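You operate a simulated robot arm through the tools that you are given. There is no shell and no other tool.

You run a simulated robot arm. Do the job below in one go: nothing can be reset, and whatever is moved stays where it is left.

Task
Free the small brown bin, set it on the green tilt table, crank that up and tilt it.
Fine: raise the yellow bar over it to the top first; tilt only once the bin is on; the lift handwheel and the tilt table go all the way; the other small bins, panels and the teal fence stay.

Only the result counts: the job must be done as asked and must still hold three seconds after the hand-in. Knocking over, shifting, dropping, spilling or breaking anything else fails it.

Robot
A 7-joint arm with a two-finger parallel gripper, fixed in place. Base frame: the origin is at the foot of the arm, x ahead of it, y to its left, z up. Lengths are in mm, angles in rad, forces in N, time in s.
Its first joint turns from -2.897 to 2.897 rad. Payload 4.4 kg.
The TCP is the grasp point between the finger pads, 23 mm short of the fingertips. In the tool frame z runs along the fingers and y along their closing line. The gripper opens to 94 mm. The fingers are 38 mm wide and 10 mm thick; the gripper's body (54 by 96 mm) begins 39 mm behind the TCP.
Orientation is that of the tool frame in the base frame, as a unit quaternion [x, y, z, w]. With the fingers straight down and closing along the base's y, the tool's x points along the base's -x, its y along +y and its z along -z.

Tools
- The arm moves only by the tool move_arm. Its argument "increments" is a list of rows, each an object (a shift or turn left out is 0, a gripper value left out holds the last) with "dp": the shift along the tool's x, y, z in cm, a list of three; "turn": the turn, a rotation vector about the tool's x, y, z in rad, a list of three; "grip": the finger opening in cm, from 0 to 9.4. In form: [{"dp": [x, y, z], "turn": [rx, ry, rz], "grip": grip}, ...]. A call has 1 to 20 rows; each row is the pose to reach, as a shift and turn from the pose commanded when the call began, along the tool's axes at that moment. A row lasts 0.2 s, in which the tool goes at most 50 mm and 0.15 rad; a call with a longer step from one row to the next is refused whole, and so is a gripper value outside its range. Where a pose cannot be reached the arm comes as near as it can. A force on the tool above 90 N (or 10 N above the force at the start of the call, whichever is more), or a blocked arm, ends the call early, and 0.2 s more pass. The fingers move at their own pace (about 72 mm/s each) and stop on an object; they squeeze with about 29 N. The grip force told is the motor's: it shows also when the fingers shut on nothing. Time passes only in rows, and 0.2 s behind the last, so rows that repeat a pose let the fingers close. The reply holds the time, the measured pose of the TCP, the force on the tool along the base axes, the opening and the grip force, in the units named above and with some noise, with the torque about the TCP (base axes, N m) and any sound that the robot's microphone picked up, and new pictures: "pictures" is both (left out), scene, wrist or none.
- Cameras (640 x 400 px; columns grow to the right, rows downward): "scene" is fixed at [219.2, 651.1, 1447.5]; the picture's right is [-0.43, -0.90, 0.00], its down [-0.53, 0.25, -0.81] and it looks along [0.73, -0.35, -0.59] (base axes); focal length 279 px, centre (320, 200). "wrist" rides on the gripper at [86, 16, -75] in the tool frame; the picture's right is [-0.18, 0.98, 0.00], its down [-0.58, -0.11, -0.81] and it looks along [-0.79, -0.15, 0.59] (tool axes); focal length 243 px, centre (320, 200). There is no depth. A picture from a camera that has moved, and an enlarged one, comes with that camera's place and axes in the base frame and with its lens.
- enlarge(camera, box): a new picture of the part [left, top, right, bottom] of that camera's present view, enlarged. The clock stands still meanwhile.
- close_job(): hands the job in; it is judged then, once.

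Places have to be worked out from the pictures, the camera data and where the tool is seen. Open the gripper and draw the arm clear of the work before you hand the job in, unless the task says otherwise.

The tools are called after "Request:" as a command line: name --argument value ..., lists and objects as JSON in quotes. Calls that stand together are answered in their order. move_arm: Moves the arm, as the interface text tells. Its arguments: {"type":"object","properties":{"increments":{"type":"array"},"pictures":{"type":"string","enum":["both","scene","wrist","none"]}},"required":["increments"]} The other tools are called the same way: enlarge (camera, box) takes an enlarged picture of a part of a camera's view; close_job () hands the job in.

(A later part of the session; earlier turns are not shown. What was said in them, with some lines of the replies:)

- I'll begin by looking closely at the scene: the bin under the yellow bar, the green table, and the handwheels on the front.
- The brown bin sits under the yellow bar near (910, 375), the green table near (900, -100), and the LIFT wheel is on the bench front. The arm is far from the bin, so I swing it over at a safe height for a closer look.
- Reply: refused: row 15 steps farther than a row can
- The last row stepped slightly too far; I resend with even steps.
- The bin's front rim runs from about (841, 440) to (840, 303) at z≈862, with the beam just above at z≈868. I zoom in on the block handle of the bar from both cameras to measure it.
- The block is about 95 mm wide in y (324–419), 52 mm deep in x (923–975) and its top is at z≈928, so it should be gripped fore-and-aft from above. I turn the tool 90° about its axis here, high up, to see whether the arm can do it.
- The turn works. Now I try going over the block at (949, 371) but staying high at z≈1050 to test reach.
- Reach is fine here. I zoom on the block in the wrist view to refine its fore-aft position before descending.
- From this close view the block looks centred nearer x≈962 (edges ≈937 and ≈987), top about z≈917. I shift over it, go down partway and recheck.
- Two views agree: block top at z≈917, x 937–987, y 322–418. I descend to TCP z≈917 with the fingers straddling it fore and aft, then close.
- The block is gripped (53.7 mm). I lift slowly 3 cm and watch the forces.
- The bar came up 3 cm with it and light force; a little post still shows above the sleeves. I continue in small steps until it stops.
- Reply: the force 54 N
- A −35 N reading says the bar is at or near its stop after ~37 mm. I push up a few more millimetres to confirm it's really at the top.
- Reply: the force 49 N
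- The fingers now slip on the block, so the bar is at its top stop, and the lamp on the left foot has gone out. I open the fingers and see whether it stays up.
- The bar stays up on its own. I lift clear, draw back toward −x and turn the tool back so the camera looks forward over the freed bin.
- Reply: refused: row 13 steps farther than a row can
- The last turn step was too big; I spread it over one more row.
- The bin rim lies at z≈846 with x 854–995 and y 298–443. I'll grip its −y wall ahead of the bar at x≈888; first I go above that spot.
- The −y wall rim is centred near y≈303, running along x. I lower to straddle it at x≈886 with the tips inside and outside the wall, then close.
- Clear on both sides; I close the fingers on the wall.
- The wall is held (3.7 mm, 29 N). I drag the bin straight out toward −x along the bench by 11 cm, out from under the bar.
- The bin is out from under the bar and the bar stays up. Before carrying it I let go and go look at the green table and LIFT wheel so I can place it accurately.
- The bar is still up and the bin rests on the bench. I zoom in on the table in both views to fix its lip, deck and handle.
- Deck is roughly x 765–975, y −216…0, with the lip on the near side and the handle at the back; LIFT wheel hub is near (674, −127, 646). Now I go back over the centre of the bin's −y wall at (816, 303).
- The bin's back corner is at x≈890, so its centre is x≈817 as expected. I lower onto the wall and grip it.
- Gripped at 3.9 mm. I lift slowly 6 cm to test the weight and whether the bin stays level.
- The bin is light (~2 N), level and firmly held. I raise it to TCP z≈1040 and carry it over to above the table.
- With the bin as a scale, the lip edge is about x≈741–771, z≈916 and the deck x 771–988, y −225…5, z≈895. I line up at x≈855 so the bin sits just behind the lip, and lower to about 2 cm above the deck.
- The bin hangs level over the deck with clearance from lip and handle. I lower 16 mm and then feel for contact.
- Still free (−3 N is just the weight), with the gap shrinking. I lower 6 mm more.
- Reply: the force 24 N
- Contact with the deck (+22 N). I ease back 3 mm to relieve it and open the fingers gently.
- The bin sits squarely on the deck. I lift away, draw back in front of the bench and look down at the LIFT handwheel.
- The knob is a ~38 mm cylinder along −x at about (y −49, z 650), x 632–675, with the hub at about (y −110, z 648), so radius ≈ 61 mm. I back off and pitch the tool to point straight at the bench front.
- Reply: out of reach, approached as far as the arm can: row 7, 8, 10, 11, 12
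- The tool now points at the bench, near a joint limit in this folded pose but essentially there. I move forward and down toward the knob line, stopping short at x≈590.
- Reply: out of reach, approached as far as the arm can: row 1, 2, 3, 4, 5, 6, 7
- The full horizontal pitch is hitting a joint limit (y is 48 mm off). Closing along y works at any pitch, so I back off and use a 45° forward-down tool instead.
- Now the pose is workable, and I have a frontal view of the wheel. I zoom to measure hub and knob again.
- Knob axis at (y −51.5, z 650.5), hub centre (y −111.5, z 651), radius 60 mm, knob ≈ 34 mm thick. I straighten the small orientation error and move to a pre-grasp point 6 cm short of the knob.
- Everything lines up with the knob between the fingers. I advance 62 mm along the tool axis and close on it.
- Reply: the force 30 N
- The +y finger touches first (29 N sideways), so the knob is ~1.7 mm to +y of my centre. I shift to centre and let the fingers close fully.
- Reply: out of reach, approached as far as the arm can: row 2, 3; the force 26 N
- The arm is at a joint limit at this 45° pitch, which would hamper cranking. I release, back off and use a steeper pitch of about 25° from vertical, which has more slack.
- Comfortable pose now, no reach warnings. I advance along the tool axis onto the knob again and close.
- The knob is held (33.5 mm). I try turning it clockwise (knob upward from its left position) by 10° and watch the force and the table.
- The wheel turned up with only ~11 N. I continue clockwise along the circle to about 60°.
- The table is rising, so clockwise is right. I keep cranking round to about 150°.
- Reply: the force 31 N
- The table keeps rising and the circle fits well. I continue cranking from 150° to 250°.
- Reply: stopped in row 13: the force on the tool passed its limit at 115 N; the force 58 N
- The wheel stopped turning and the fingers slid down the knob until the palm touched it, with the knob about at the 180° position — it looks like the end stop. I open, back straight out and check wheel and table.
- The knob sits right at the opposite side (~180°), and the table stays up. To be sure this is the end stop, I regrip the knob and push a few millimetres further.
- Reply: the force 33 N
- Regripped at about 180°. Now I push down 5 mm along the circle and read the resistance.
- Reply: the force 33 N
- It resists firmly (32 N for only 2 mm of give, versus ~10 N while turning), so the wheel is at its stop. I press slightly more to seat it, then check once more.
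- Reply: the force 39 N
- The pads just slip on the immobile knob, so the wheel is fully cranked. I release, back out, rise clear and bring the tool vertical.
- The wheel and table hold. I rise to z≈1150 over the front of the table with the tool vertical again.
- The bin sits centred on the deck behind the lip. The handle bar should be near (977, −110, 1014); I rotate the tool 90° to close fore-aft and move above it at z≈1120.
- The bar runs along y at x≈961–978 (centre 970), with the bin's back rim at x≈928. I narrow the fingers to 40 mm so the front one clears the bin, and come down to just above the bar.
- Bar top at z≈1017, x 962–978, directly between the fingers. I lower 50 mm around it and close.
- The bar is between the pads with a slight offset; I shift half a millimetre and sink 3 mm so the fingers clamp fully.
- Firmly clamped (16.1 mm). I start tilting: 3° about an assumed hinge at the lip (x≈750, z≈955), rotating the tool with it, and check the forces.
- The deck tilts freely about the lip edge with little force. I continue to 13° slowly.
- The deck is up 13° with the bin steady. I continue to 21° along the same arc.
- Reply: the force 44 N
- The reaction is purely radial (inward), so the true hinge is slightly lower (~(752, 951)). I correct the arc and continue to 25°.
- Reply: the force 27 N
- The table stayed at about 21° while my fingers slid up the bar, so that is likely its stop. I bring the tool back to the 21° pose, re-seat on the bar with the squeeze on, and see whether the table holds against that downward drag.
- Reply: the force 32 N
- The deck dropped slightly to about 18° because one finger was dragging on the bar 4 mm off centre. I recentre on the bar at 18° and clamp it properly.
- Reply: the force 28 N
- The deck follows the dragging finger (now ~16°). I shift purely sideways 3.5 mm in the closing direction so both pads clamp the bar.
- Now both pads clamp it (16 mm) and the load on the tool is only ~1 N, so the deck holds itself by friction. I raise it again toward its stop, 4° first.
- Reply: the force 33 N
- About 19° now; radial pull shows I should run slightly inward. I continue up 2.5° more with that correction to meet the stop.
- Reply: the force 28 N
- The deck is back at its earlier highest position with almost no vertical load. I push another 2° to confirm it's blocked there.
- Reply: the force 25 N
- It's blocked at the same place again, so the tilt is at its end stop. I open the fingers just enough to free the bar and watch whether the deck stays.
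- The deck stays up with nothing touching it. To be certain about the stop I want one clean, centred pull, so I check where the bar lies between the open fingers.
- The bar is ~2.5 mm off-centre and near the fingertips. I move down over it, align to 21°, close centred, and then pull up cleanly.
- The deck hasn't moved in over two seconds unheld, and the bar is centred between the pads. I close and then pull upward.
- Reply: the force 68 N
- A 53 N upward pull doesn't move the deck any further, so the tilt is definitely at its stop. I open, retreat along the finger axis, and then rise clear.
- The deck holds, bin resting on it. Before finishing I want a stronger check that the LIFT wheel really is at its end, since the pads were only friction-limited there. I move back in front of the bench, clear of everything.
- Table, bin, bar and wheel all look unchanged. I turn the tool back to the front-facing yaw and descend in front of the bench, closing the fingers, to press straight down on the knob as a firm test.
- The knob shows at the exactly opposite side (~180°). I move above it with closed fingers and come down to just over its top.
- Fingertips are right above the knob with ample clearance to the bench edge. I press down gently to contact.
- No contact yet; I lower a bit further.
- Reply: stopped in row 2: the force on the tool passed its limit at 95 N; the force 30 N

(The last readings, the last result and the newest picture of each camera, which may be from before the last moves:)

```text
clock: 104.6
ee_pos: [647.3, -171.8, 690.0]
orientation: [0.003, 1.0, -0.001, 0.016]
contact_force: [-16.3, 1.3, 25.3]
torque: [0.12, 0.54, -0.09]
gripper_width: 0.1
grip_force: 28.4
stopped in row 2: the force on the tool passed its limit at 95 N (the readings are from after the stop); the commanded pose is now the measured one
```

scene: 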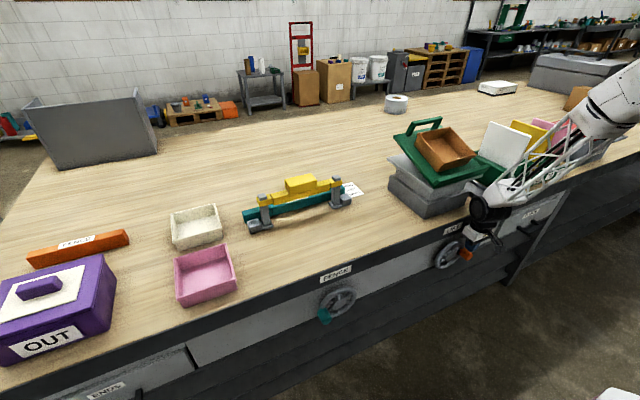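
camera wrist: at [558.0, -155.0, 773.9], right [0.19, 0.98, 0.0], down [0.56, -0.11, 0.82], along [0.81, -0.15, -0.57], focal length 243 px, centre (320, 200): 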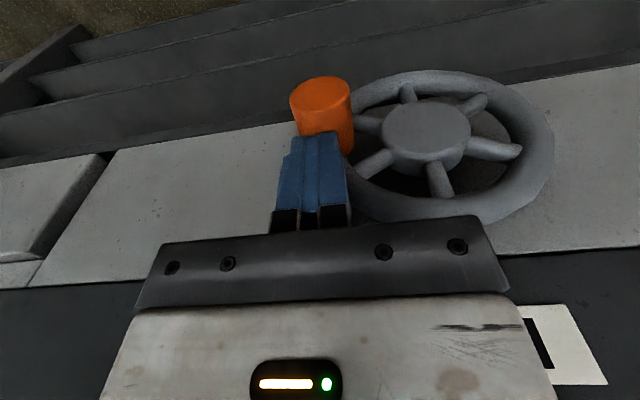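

Pressing 1–2 mm already spiked to 95 N with no knob movement. One more small press to see a static load.

Request:
move_arm --increments '[{"dp": [0, 0, 0.08], "grip": 0}, {"dp": [0, 0, 0.16]}, {"dp": [0, 0, 0.24]}]'

Request:
enlarge --camera "scene" --box '[380, 130, 500, 270]'

```text
clock: 105.2
ee_pos: [647.8, -172.0, 690.6]
orientation: [0.004, 1.0, -0.001, 0.017]
contact_force: [-20.0, 1.1, 28.4]
torque: [0.19, 0.8, 0.05]
gripper_width: 0.0
grip_force: 28.8
stopped in row 2: the force on the tool passed its limit at 98 N (the readings are from after the stop); the commanded pose is now the measured one
camera wrist: at [557.9, -154.7, 761.8], right [0.19, 0.98, 0.0], down [0.55, -0.11, 0.83], along [0.81, -0.16, -0.56], focal length 243 px, centre (320, 200)
```

scene: 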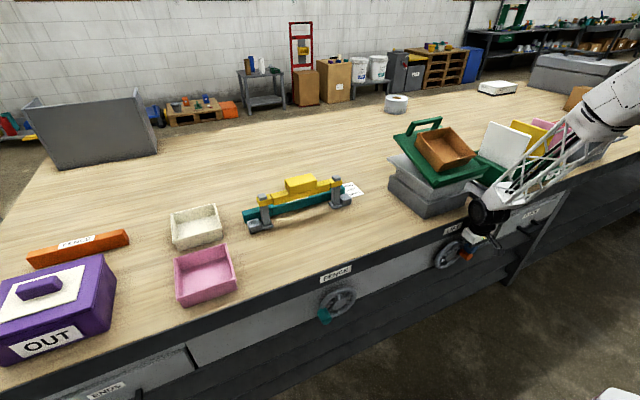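
wrist: 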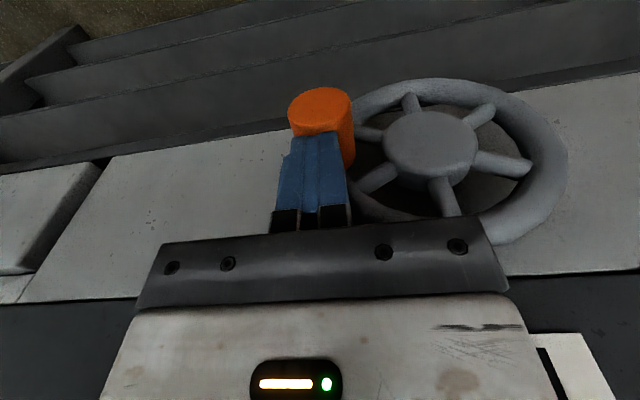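

```text
2.86 times, centred on (440, 200) of scene
camera zoom: at [219.2, 651.1, 1447.5], right [-0.43, -0.9, 0.0], down [-0.53, 0.25, -0.81], along [0.73, -0.35, -0.59], focal length 798 px, centre (-23, 200)
```

zoom: 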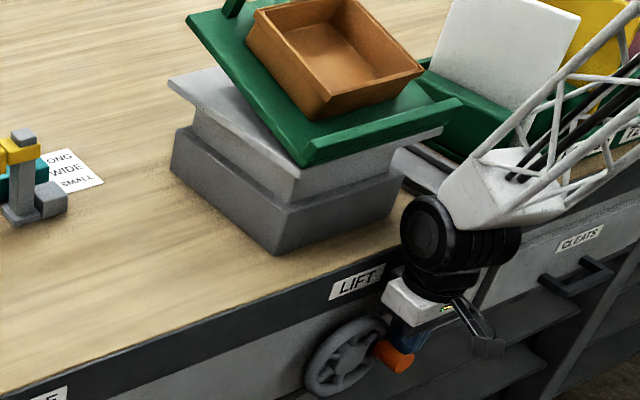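

The knob doesn't budge under ~98 N, so the lift is fully cranked. I retreat the way I came — up, back and clear of the bench — and open the gripper.

Request:
move_arm --increments '[{"dp": [0, 0, -1.5], "grip": 0}, {"dp": [0, 0, -4]}, {"dp": [0.5, 0, -7]}, {"dp": [3, 0, -10]}, {"dp": [6, 0, -13]}, {"dp": [8, 0, -17], "grip": 3}, {"dp": [9, 0, -21], "grip": 6}, {"dp": [10, 0, -25], "grip": 8}, {"dp": [11, 0, -29]}, {"dp": [12, 0, -33]}, {"dp": [13, 0, -37]}, {"dp": [14, 0, -41]}, {"dp": [15, 0, -45]}]'

Request:
enlarge --camera "scene" --box '[380, 90, 500, 210]'

Request:
enlarge --camera "scene" --box '[160, 160, 380, 310]'

Request:
enlarge --camera "scene" --box '[400, 100, 640, 280]'

```text
clock: 108.0
ee_pos: [481.1, -168.7, 1132.8]
orientation: [0.002, 1.0, -0.002, 0.016]
contact_force: [-0.3, -0.2, 0.1]
torque: [0.01, -0.03, 0.01]
gripper_width: 79.8
grip_force: 0.0
camera wrist: at [393.4, -152.5, 1204.5], right [0.19, 0.98, 0.0], down [0.55, -0.11, 0.83], along [0.81, -0.16, -0.56], focal length 243 px, centre (320, 200)
```

scene: 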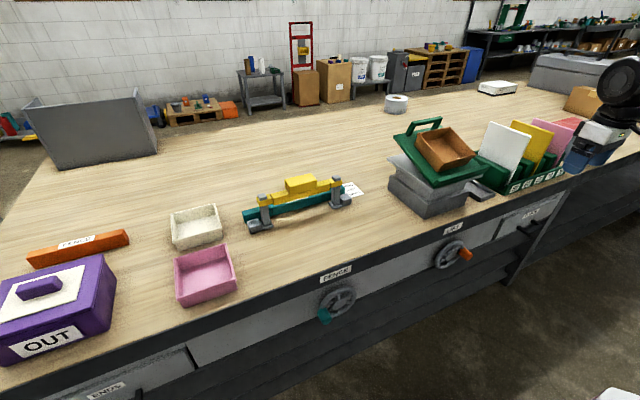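
wrist: 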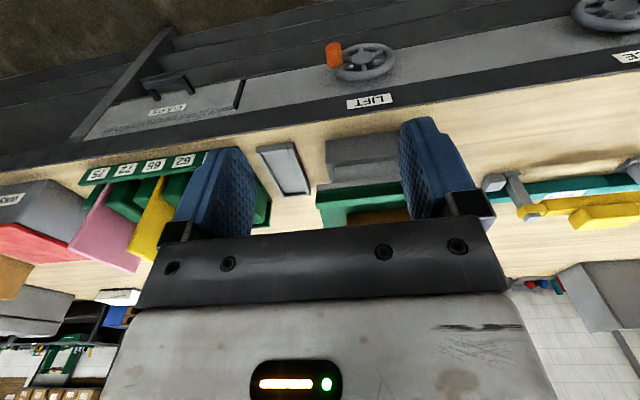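

```text
3.33 times, centred on (440, 150) of scene
camera zoom: at [219.2, 651.1, 1447.5], right [-0.43, -0.9, 0.0], down [-0.53, 0.25, -0.81], along [0.73, -0.35, -0.59], focal length 931 px, centre (-80, 367)
```

zoom: 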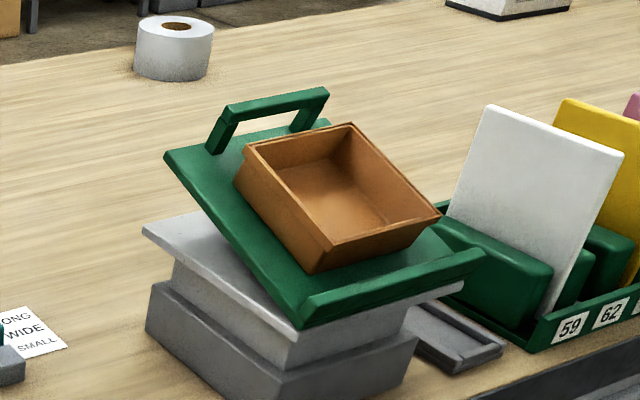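

```text
2.67 times, centred on (270, 235) of scene
camera zoom: at [219.2, 651.1, 1447.5], right [-0.43, -0.9, 0.0], down [-0.53, 0.25, -0.81], along [0.73, -0.35, -0.59], focal length 745 px, centre (453, 107)
```

zoom: 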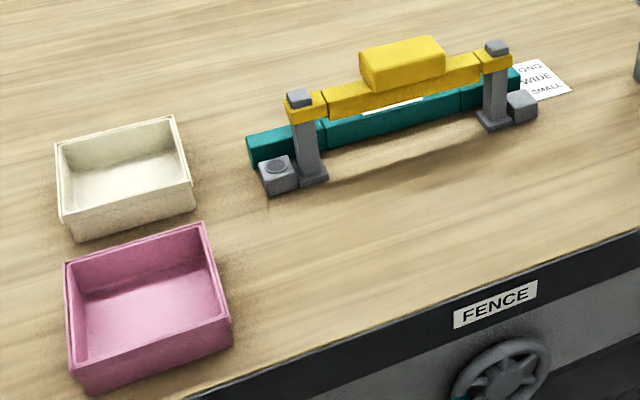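

```text
2.22 times, centred on (520, 190) of scene
camera zoom: at [219.2, 651.1, 1447.5], right [-0.43, -0.9, 0.0], down [-0.53, 0.25, -0.81], along [0.73, -0.35, -0.59], focal length 621 px, centre (-124, 222)
```

zoom: 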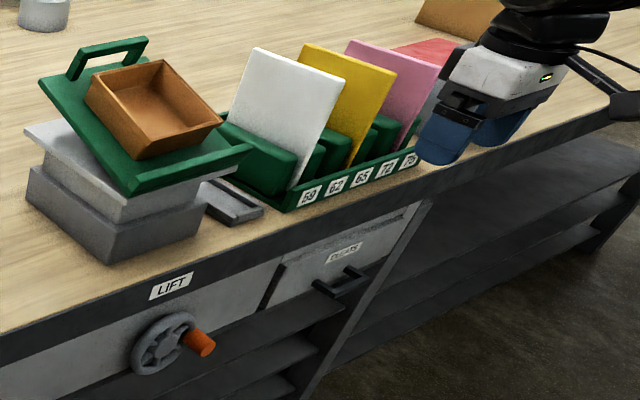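

Everything holds:
- The yellow bar is at the top of its posts.
- The brown bin rests on the green deck.
- The lift wheel and the tilt are both at their stops, and the deck hasn't moved for over 10 seconds.
- The other bins, panels and teal fence are where they were.

The gripper is open and the arm is clear, so I hand the job in.

Request:
close_job

```text
The job is handed in.
```

The brown bin is on the green tilt table, and the table is cranked fully up and tilted to its stop. The job is handed in; I haven't seen the judging result.

- **Yellow bar:** raised about 37 mm to the top of its posts before the bin was moved, and it stayed up after release.
- **Bin:** pulled out from under the bar and set centred on the deck just behind the lip. It did not slide when the table tilted.
- **Lift handwheel:** turned clockwise about half a turn. A press of about 98 N on the knob would not move it further, so it is at its stop.
- **Tilt:** the deck stopped at about 21° and would not move under a 53 N pull. While I was finding that stop the deck dropped back to about 16°, so I raised it again. It then held for more than 10 s with nothing touching it.

In the last pictures the other small bins, the panels and the teal fence had not moved. I left the gripper open and the arm clear of the work.
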